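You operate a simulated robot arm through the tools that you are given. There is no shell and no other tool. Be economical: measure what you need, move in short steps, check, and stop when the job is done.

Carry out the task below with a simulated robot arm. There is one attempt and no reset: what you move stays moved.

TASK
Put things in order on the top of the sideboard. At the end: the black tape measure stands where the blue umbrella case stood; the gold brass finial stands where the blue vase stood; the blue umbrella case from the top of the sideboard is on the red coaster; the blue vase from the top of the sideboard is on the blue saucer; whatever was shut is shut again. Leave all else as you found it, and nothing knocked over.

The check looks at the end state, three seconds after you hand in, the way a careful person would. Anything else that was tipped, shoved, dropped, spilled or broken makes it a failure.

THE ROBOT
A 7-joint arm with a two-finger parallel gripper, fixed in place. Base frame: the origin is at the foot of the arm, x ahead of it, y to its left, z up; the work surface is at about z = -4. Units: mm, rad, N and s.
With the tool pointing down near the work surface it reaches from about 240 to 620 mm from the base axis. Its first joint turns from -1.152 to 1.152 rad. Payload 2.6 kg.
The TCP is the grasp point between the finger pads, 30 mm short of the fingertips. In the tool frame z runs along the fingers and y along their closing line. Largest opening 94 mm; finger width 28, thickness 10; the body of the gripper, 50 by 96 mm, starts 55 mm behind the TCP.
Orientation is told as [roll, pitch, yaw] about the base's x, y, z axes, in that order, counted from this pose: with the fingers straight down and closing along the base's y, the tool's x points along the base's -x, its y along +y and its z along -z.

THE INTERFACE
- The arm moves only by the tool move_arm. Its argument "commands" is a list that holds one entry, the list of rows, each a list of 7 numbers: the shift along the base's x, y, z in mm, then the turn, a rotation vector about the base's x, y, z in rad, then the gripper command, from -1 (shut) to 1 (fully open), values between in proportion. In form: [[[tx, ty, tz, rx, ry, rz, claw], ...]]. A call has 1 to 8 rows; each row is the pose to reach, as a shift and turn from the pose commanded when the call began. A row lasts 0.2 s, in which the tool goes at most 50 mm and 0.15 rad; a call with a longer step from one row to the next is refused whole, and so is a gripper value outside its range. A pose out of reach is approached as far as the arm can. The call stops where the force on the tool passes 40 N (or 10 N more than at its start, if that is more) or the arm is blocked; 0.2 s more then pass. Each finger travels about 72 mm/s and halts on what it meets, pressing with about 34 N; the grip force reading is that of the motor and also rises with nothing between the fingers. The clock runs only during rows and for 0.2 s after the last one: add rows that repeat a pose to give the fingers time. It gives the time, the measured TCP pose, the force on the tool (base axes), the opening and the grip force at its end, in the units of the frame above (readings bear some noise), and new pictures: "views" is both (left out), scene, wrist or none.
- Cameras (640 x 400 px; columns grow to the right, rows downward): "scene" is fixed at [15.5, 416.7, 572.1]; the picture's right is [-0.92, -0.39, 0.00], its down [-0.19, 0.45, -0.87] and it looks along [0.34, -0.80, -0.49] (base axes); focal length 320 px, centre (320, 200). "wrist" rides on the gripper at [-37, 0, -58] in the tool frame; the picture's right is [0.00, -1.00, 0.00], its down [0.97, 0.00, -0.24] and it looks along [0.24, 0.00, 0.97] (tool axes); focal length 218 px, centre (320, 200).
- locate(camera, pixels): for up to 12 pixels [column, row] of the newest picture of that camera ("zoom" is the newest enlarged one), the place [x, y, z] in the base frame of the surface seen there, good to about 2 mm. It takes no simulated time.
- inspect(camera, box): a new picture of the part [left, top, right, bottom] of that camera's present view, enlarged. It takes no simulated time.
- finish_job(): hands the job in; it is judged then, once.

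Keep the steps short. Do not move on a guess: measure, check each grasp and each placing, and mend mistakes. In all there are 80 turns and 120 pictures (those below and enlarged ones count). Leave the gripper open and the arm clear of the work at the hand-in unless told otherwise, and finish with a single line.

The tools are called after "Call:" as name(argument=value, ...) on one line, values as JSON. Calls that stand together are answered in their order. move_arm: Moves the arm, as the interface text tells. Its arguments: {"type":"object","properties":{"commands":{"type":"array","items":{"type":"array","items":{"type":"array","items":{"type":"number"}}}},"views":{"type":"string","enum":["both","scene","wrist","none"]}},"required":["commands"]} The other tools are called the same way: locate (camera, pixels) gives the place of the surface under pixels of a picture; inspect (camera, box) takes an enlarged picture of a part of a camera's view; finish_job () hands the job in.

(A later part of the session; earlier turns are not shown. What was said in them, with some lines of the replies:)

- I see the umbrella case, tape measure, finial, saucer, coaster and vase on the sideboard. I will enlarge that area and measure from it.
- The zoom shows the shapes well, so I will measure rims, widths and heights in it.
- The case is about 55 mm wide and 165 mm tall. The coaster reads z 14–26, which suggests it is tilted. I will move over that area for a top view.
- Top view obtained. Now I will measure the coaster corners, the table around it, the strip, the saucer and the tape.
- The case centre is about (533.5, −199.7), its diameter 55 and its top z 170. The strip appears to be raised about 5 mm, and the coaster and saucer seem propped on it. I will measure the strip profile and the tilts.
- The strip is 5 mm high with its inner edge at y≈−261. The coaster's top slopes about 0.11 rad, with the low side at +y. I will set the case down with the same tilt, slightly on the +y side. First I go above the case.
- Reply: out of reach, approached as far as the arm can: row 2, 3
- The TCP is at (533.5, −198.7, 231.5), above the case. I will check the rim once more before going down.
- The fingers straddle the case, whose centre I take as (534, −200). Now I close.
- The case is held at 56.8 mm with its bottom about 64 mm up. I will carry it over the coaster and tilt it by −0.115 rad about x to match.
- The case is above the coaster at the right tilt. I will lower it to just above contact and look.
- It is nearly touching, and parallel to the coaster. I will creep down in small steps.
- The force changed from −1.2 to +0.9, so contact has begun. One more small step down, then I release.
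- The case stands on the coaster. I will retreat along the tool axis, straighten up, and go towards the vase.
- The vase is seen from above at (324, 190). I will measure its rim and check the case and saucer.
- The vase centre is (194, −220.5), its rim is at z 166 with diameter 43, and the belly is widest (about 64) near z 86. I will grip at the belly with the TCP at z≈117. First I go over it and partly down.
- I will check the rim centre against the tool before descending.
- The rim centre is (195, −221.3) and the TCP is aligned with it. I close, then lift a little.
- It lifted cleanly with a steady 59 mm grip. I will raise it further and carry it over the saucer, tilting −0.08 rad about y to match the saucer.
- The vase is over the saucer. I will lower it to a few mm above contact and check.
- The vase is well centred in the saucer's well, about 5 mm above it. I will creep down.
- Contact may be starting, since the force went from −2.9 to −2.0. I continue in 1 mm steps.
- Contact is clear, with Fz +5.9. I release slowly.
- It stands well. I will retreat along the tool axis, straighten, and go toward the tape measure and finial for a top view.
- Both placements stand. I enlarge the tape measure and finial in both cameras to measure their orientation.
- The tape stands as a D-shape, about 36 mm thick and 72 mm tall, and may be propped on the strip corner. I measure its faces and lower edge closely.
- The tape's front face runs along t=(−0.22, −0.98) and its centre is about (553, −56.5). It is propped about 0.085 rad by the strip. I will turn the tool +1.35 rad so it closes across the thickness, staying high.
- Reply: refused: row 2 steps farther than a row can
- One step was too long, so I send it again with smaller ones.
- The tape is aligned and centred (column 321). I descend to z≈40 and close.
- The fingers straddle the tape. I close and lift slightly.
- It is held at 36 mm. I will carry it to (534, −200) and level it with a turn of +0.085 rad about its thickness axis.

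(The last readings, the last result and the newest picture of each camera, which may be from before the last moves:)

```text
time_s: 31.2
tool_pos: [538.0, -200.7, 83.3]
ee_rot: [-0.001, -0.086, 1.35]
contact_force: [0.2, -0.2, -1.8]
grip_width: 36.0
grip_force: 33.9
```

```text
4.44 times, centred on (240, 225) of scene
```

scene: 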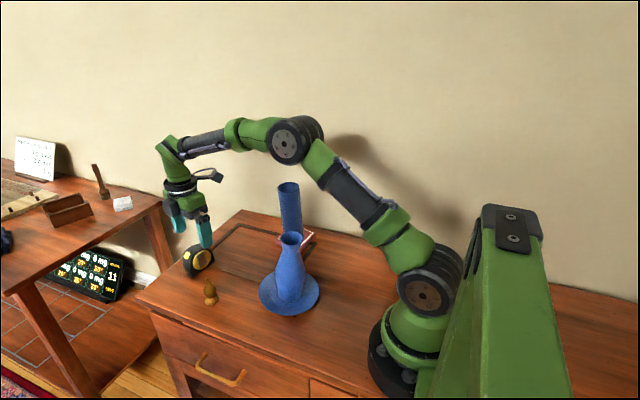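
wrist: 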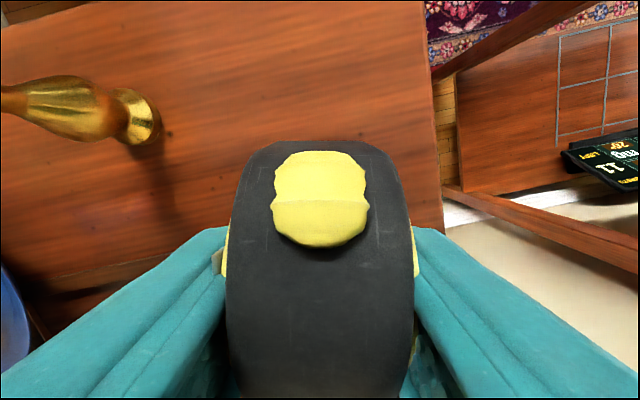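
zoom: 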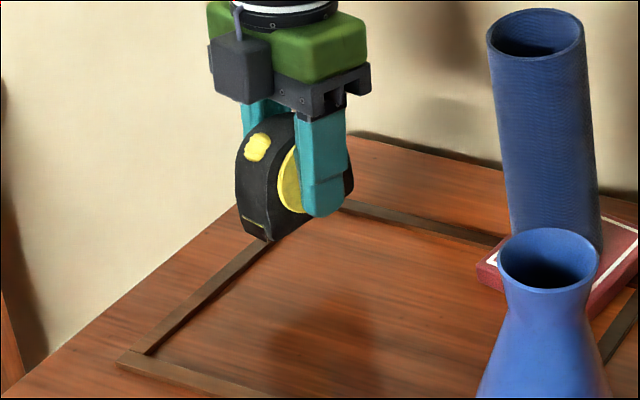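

Call:
locate(camera="zoom", pixels=[[270, 238], [280, 230], [290, 223], [348, 192], [350, 186], [265, 236], [243, 215], [295, 222], [180, 300], [350, 208], [250, 232], [346, 194]])

```text
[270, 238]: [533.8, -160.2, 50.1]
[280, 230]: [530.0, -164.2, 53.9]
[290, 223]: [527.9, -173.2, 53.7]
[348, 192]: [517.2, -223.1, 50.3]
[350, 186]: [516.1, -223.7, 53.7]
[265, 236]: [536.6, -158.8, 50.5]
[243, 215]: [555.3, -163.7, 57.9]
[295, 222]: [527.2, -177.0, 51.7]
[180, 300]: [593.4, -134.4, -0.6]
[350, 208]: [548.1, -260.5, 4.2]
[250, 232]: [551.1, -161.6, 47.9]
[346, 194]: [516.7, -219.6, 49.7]
```

The lower edge is level (z≈50 at both ends). The tape's centre is about (538, −196), so I shift by (−4, −4) and lower to just above the table.

Call:
move_arm(commands=[[[-4, -4, -10, 0, 0, 0, -1], [-4, -4, -25, 0, 0, 0, -1], [-4, -4, -38, 0, 0, 0, -1], [-4, -4, -38, 0, 0, 0, -1]]], views="none")

Call:
inspect(camera="scene", box=[200, 200, 280, 260])

Call:
locate(camera="zoom", pixels=[[245, 255], [260, 245], [250, 268]])

```text
time_s: 32.2
tool_pos: [531.6, -202.8, 46.5]
ee_rot: [0.002, -0.085, 1.35]
contact_force: [0.7, -0.4, -2.8]
grip_width: 36.2
grip_force: 34.4
```

```text
6.67 times, centred on (240, 230) of scene
```

zoom: 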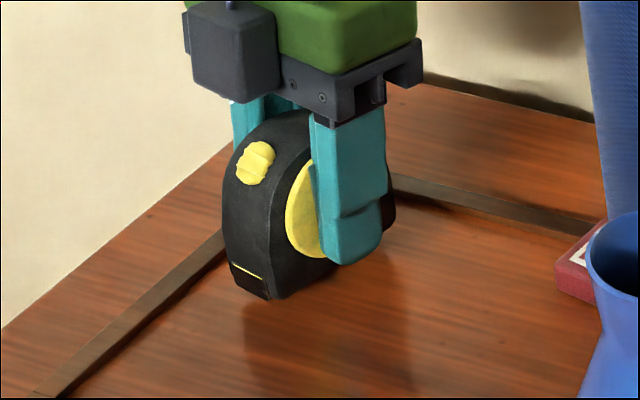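

```text
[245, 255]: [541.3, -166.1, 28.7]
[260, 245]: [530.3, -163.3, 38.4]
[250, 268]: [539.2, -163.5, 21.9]
```

Call:
locate(camera="zoom", pixels=[[265, 296], [275, 295], [290, 288], [310, 276], [325, 267], [392, 222], [240, 288], [385, 228]])

```text
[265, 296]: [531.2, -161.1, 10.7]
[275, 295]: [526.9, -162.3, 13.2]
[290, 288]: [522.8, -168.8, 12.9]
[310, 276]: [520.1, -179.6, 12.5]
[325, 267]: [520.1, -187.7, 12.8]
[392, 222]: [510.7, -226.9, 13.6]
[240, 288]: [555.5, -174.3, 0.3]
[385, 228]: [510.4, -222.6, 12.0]
```

The bottom is about 10.5 mm above the table and the centre is (533.7, −197.2). I shift −2.5 in y and lower 8, then creep.

Call:
move_arm(commands=[[[0, -2.5, -4, 0, 0, 0, -1], [0, -2.5, -8, 0, 0, 0, -1], [0, -2.5, -8, 0, 0, 0, -1]]], views="none")

Call:
move_arm(commands=[[[0, 0, -0.8, 0, 0, 0, -1], [0, 0, -0.8, 0, 0, 0, -1]]], views="none")

Call:
inspect(camera="scene", box=[200, 200, 280, 260])

```text
time_s: 33.0
tool_pos: [530.9, -204.9, 37.5]
ee_rot: [0.0, -0.086, 1.35]
contact_force: [-0.4, -0.4, -3.0]
grip_width: 36.2
grip_force: 34.0
```

```text
time_s: 33.6
tool_pos: [530.6, -206.4, 38.3]
ee_rot: [-0.003, -0.085, 1.348]
contact_force: [-3.0, 1.1, 6.0]
grip_width: 35.9
grip_force: 34.4
```

```text
6.67 times, centred on (240, 230) of scene
```

zoom: 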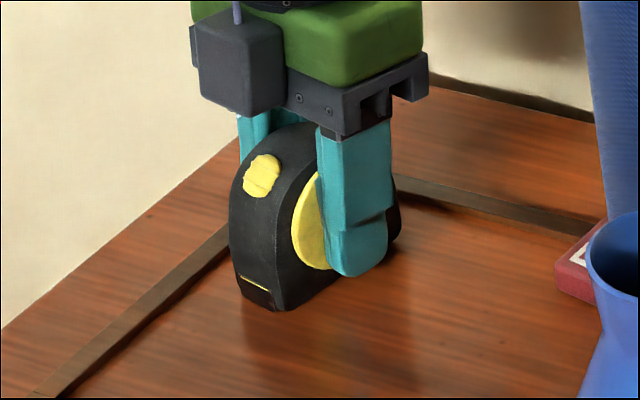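

Contact shows (Fz +6). I check the lower edge height before letting go.

Call:
locate(camera="zoom", pixels=[[270, 308], [285, 307], [300, 301], [320, 287], [335, 278], [395, 234], [388, 240], [400, 228]])

```text
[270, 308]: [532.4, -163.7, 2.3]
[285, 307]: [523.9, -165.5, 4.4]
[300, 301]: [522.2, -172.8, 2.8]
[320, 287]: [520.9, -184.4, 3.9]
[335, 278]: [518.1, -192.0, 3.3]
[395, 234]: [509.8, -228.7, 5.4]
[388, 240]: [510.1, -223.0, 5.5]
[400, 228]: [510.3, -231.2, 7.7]
```

The near end touches and the far end is within about 2 mm. I release gently.

Call:
move_arm(commands=[[[0, 0, 0, 0.02, -0.004, 0, -1], [0, 0, 0, 0.02, -0.004, 0, -0.1], [0, 0, 0, 0.02, -0.004, 0, 0.2], [0, 0, 0, 0.02, -0.004, 0, 0.6], [0, 0, 0, 0.02, -0.004, 0, 0.6]]], views="none")

Call:
inspect(camera="scene", box=[200, 200, 280, 260])

```text
time_s: 34.8
tool_pos: [530.1, -206.5, 35.2]
ee_rot: [0.0, -0.105, 1.349]
contact_force: [-0.5, -0.3, 1.1]
grip_width: 74.6
grip_force: 0.1
```

```text
6.67 times, centred on (240, 230) of scene
```

zoom: 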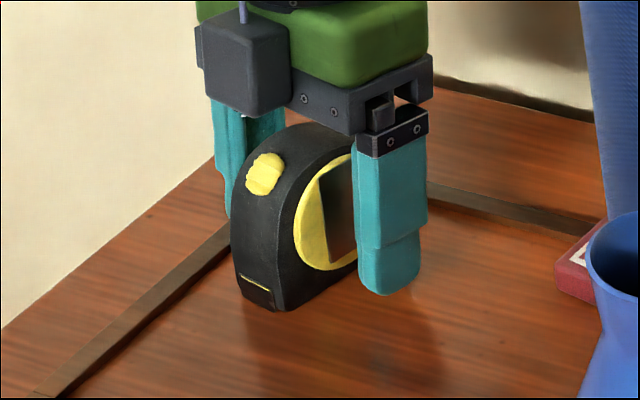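

The tape stands. I back off along the tool axis, straighten, and go over toward the finial.

Call:
move_arm(commands=[[[-1, -4.5, 45, 0, 0, 0, 0.6], [-2, -9, 92, 0, 0, 0, 0.6], [-2, -9, 135, -0.103, 0.023, 0, 1], [-12, 35, 150, -0.103, 0.023, 0, 1], [-25, 80, 165, -0.103, 0.023, 0, 1], [-40, 125, 170, -0.103, 0.023, 0, 1], [-60, 170, 170, -0.103, 0.023, 0, 1], [-75, 212, 170, -0.103, 0.023, 0, 1]]], views="both")

```text
time_s: 36.6
tool_pos: [456.5, 5.6, 205.1]
ee_rot: [0.0, 0.0, 1.35]
contact_force: [0.4, -0.1, -0.7]
grip_width: 94.0
grip_force: 0.0
```

scene: 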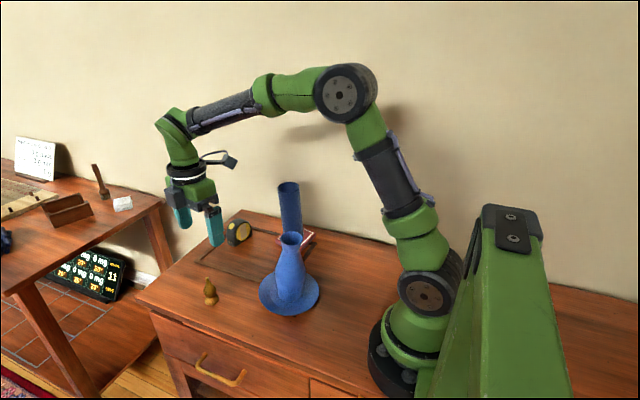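
wrist: 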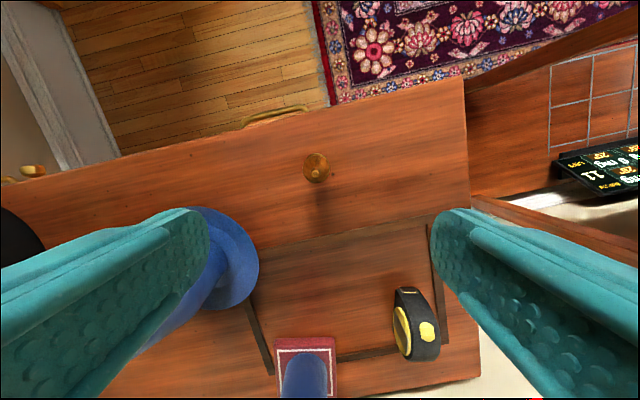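

The tape stands at the case's spot. Now I measure the finial from above and from the scene.

Call:
inspect(camera="wrist", box=[276, 135, 356, 205])

Call:
locate(camera="zoom", pixels=[[320, 270], [220, 230], [420, 230], [320, 140], [320, 340], [320, 200], [317, 300]])

Call:
inspect(camera="scene", box=[190, 270, 230, 310])

```text
5.71 times, centred on (316, 170) of wrist
```

zoom: 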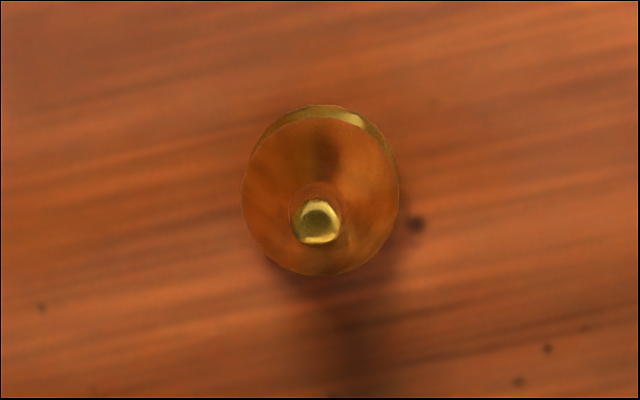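

```text
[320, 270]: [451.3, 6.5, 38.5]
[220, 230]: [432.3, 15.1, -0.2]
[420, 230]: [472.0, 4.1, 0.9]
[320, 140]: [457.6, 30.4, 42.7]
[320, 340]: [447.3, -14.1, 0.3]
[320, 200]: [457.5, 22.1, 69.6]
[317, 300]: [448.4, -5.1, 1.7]
```

```text
10.00 times, centred on (210, 290) of scene
```

zoom: 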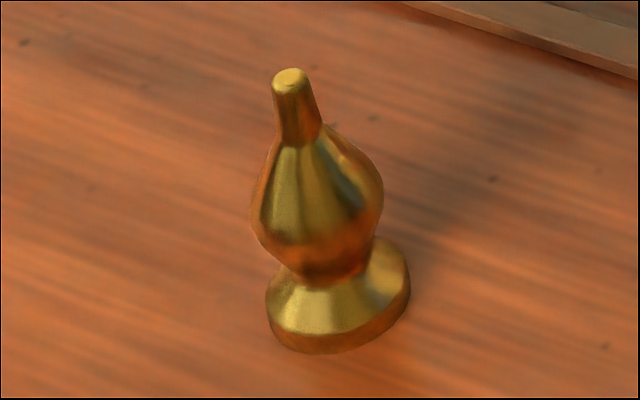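

The finial is vertical, centred at (455.5, 19). Its belly is 28 mm wide at z≈38, the top is at z 70, and the base is about 31 mm wide. I will turn the tool back to yaw 0 while moving above it, still high.

Call:
move_arm(commands=[[[0, 5, 0, 0, 0, -0.15, 1], [0, 10, 0, 0, 0, -0.3, 1], [-1, 14, 0, 0, 0, -0.45, 1], [-1, 14, 0, 0, 0, -0.6, 1], [-1, 14, 0, 0, 0, -0.75, 1], [-1, 14, 0, 0, 0, -0.9, 1], [-1, 14, 0, 0, 0, -1.05, 1], [-1, 14, 0, 0, 0, -1.2, 1]]], views="none")

Call:
move_arm(commands=[[[0, 0, -20, 0, 0, -0.15, 1], [0, 0, -60, 0, 0, -0.15, 1], [0, 0, -85, 0, 0, -0.15, 1], [0, 0, -85, 0, 0, -0.15, 1]]], views="both")

```text
time_s: 38.4
tool_pos: [455.3, 21.6, 205.4]
ee_rot: [0.001, -0.001, 0.147]
contact_force: [-0.6, 0.0, -0.2]
grip_width: 93.9
grip_force: 0.1
```

```text
time_s: 39.4
tool_pos: [454.2, 19.3, 119.7]
ee_rot: [0.001, 0.001, 0.0]
contact_force: [-0.7, -0.2, -0.2]
grip_width: 93.9
grip_force: 0.1
```

scene: 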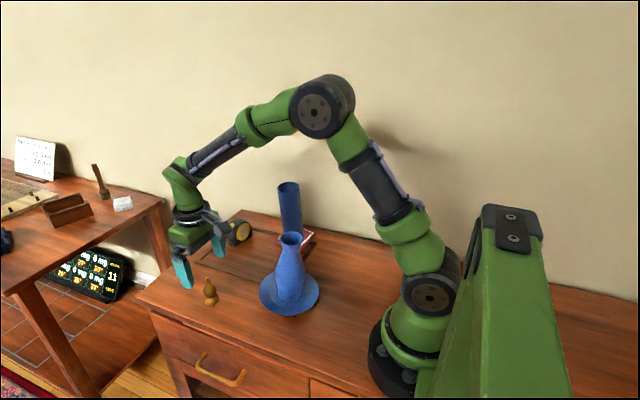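
wrist: 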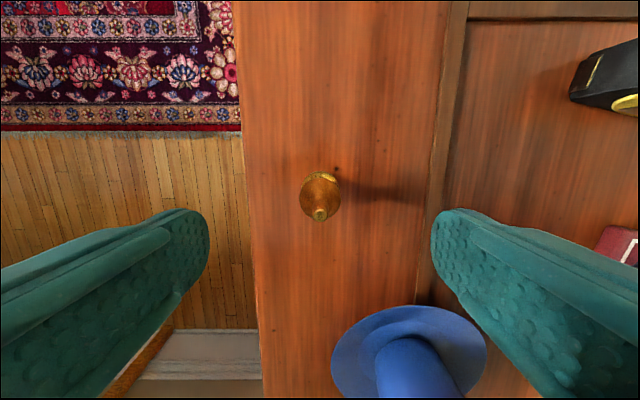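

The finial is centred between the fingers (column 320). I descend to z≈48 so the tips clear the base flange.

Call:
move_arm(commands=[[[0, 0, -35, 0, 0, 0, 1], [0, 0, -60, 0, 0, 0, 1], [0, 0, -72, 0, 0, 0, 1], [0, 0, -72, 0, 0, 0, 1]]], views="wrist")

Call:
inspect(camera="scene", box=[160, 225, 260, 315])

```text
time_s: 40.4
tool_pos: [454.6, 18.9, 48.3]
ee_rot: [0.001, -0.002, 0.001]
contact_force: [0.1, 0.0, 0.0]
grip_width: 94.0
grip_force: 0.2
```

wrist: 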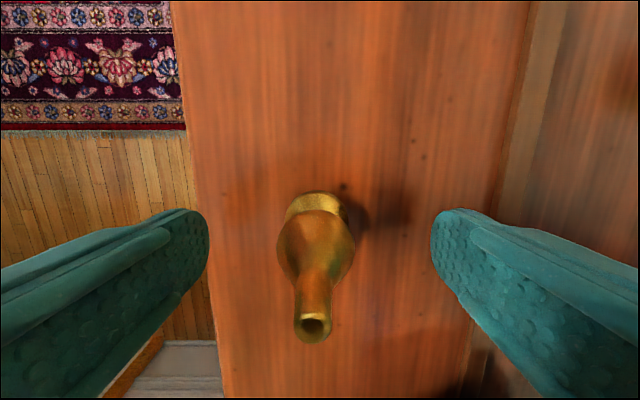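

```text
4.44 times, centred on (210, 270) of scene
```

zoom: 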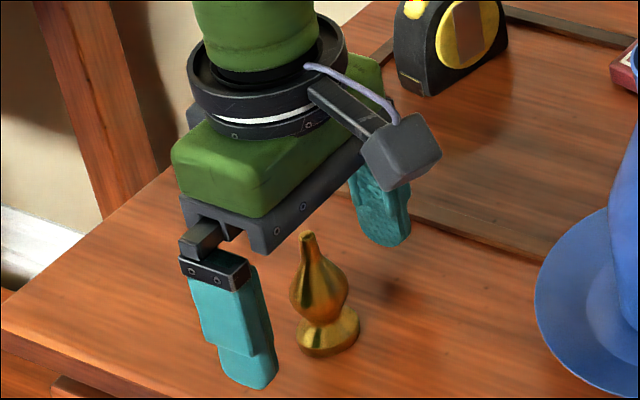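

The finial sits about 1.3 mm toward +y, so I correct for that, close slowly, and check.

Call:
move_arm(commands=[[[1, 1.4, 0, 0, 0, 0, 1], [1, 1.4, 0, 0, 0, 0, 0], [1, 1.4, 0, 0, 0, 0, 0], [1, 1.4, 0, 0, 0, 0, -0.3], [1, 1.4, 0, 0, 0, 0, -0.6], [1, 1.4, 0, 0, 0, 0, -1], [1, 1.4, 0, 0, 0, 0, -1]]], views="none")

Call:
inspect(camera="scene", box=[170, 235, 250, 315])

```text
time_s: 42.0
tool_pos: [457.4, 21.0, 49.4]
ee_rot: [0.0, 0.0, -0.001]
contact_force: [0.3, -0.3, 0.3]
grip_width: 27.1
grip_force: 33.7
```

```text
5.00 times, centred on (210, 275) of scene
```

zoom: 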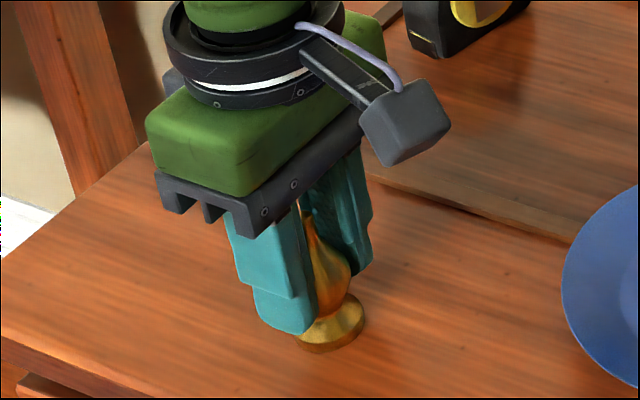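

The belly is held at 27 mm. I lift straight up, high enough to pass over the vase and case.

Call:
move_arm(commands=[[[0, 0, 10, 0, 0, 0, -1], [0, 0, 50, 0, 0, 0, -1], [0, 0, 98, 0, 0, 0, -1], [0, 0, 146, 0, 0, 0, -1], [0, 0, 194, 0, 0, 0, -1], [0, 0, 240, 0, 0, 0, -1], [0, 0, 240, 0, 0, 0, -1]]], views="both")

```text
time_s: 43.6
tool_pos: [456.3, 20.5, 291.4]
ee_rot: [0.002, 0.001, 0.0]
contact_force: [1.1, -0.6, 0.0]
grip_width: 26.8
grip_force: 34.1
```

scene: 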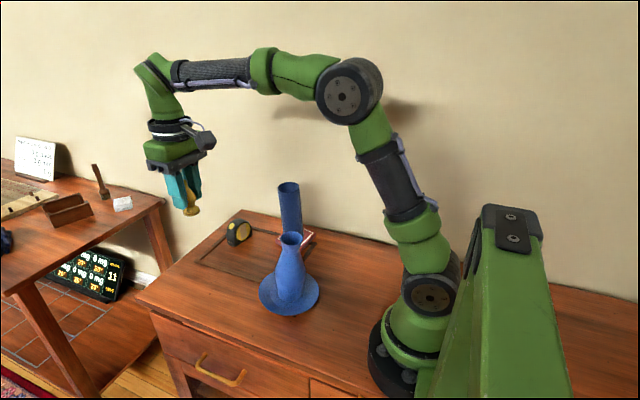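
wrist: 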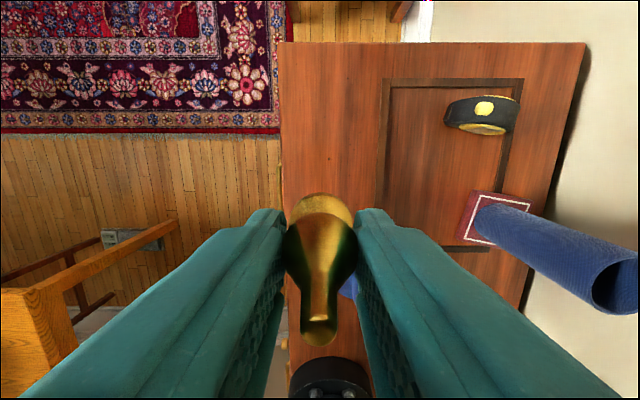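

The finial is held upright. I carry it over to (195, −221) at height.

Call:
move_arm(commands=[[[-33, -30, 0, 0, 0, 0, -1], [-66, -60, 0, 0, 0, 0, -1], [-99, -90, 0, 0, 0, 0, -1], [-132, -121, 0, 0, 0, 0, -1], [-165, -151, 0, 0, 0, 0, -1], [-198, -181, 0, 0, 0, 0, -1], [-230, -211, 0, 0, 0, 0, -1], [-262, -241.5, 0, 0, 0, 0, -1]]], views="none")

Call:
move_arm(commands=[[[0, 0, -48, 0, 0, 0, -1], [0, 0, -96, 0, 0, 0, -1], [0, 0, -144, 0, 0, 0, -1], [0, 0, -190, 0, 0, 0, -1], [0, 0, -220, 0, 0, 0, -1], [0, 0, -230, 0, 0, 0, -1], [0, 0, -230, 0, 0, 0, -1]]], views="scene")

Call:
inspect(camera="scene", box=[300, 200, 400, 290])

```text
time_s: 45.4
tool_pos: [191.7, -223.7, 288.7]
ee_rot: [0.0, 0.0, 0.001]
contact_force: [-0.5, -0.8, -0.3]
grip_width: 27.0
grip_force: 34.3
```

```text
time_s: 47.0
tool_pos: [192.4, -221.0, 57.8]
ee_rot: [0.001, 0.0, 0.0]
contact_force: [0.0, 0.1, -0.5]
grip_width: 27.2
grip_force: 34.2
```

scene: 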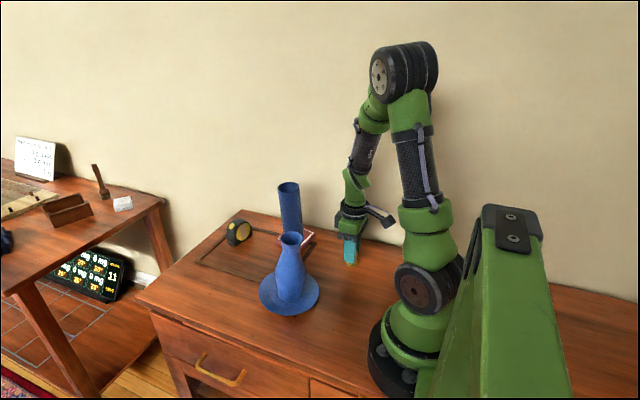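

```text
4.44 times, centred on (350, 245) of scene
```

zoom: 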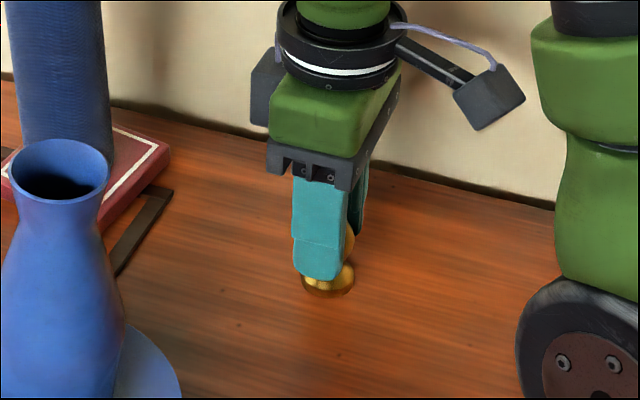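

It is about 10 mm above the table. I check the base position, then lower.

Call:
locate(camera="zoom", pixels=[[304, 288], [325, 296], [352, 284], [340, 292], [312, 294]])

Call:
move_arm(commands=[[[1, 0, -4, 0, 0, 0, -1], [1, 0, -8, 0, 0, 0, -1], [1, 0, -8, 0, 0, 0, -1]]], views="none")

```text
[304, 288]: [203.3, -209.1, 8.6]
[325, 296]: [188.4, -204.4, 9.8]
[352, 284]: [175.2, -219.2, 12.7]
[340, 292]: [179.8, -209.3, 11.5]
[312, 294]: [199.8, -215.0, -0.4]
```

```text
time_s: 47.8
tool_pos: [194.1, -221.1, 50.2]
ee_rot: [-0.001, 0.0, 0.0]
contact_force: [-0.3, 0.2, -0.9]
grip_width: 27.1
grip_force: 34.1
```

The base centre is about (192, −220). I nudge +2 in x while still in the air, then creep to contact.

Call:
move_arm(commands=[[[2, -1, 0, 0, 0, 0, -1], [2, -1, -1, 0, 0, 0, -1], [2, -1, -1, 0, 0, 0, -1]]], views="none")

Call:
move_arm(commands=[[[0, 0, -0.8, 0, 0, 0, -1], [0, 0, -0.8, 0, 0, 0, -1]]], views="none")

```text
time_s: 48.6
tool_pos: [197.7, -221.6, 48.7]
ee_rot: [0.0, -0.001, -0.002]
contact_force: [-2.7, 1.7, 10.5]
grip_width: 27.2
grip_force: 34.2
```

```text
time_s: 49.2
tool_pos: [196.8, -222.7, 48.4]
ee_rot: [-0.001, -0.002, 0.0]
contact_force: [-2.0, 3.0, 19.3]
grip_width: 27.1
grip_force: 34.3
```

Contact is firm. I ease up 0.8 mm and open.

Call:
move_arm(commands=[[[0, 0, 0.8, 0, 0, 0, -1], [0, 0, 0.8, 0, 0, 0, -0.2], [0, 0, 0.8, 0, 0, 0, 0.1], [0, 0, 0.8, 0, 0, 0, 0.6], [0, 0, 0.8, 0, 0, 0, 1], [0, 0, 0.8, 0, 0, 0, 1]]], views="none")

Call:
inspect(camera="scene", box=[300, 200, 400, 290])

```text
time_s: 50.6
tool_pos: [196.7, -221.6, 48.0]
ee_rot: [-0.001, 0.0, 0.0]
contact_force: [-0.2, 0.4, 0.3]
grip_width: 94.1
grip_force: 0.1
```

```text
4.44 times, centred on (350, 245) of scene
```

zoom: 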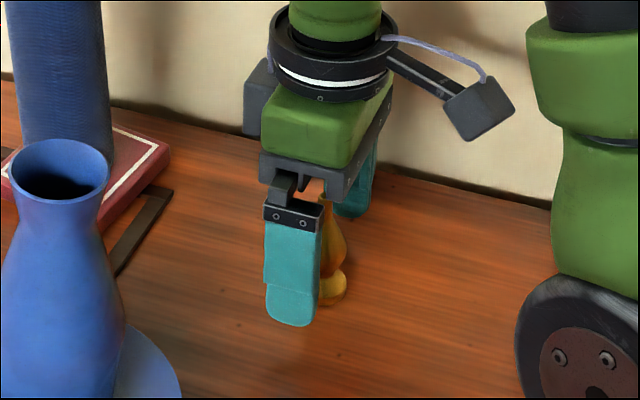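

The finial stands. I retreat straight up and look at everything.

Call:
move_arm(commands=[[[0, 0, 45, 0, 0, 0, 1], [0, 0, 92, 0, 0, 0, 1], [0, 0, 140, 0, 0, 0, 1], [0, 0, 188, 0, 0, 0, 1], [0, 0, 236, 0, 0, 0, 1], [0, 0, 280, 0, 0, 0, 1], [40, 0, 285, 0, 0, 0, 1], [76, 3, 285, 0, 0, 0, 1]]], views="both")

Call:
inspect(camera="scene", box=[160, 160, 400, 320])

```text
time_s: 52.4
tool_pos: [271.6, -218.0, 333.1]
ee_rot: [0.0, 0.001, -0.001]
contact_force: [0.4, 0.7, -1.0]
grip_width: 93.9
grip_force: 0.0
```

scene: 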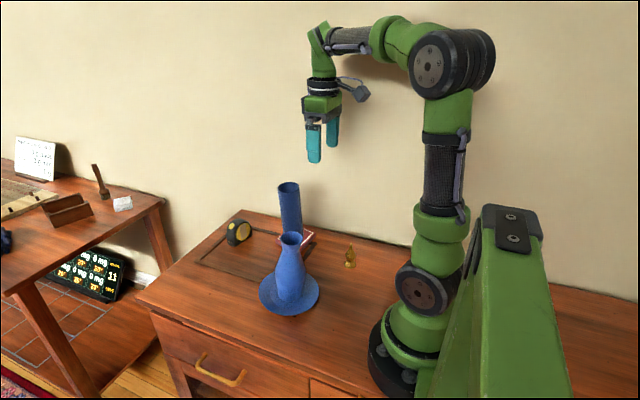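
wrist: 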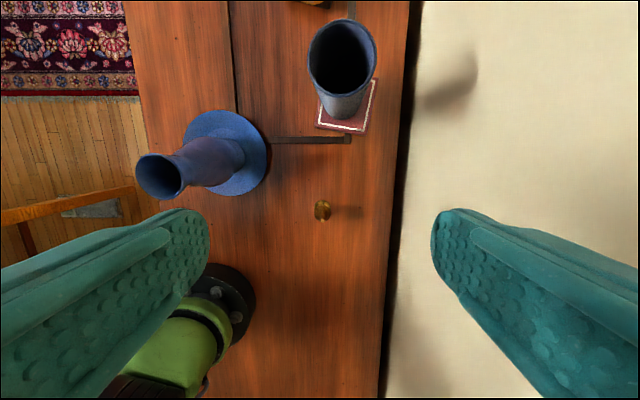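

```text
2.50 times, centred on (280, 240) of scene
```

zoom: 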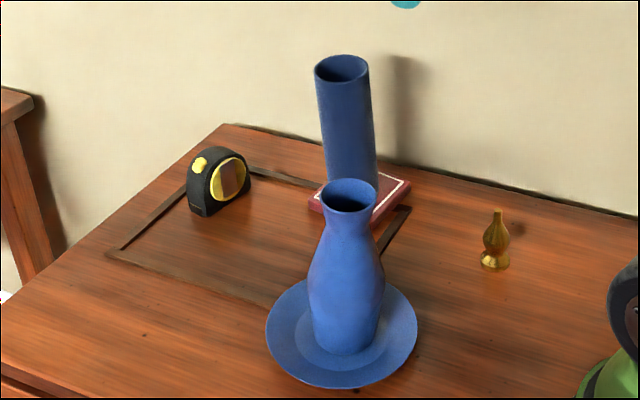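

Everything stands: the case on the coaster, the vase on the saucer, and the tape and finial at their spots. The coaster and saucer appear at the same pixels as in the first wrist picture, and nothing else has been disturbed. The gripper is open and clear, so I hand in.

Call:
finish_job()

```text
The job is handed in.
```

The umbrella case is on the red coaster, the vase is on the blue saucer, the tape measure is where the case stood and the finial is where the vase stood; nothing was opened or knocked over, and the job is handed in.
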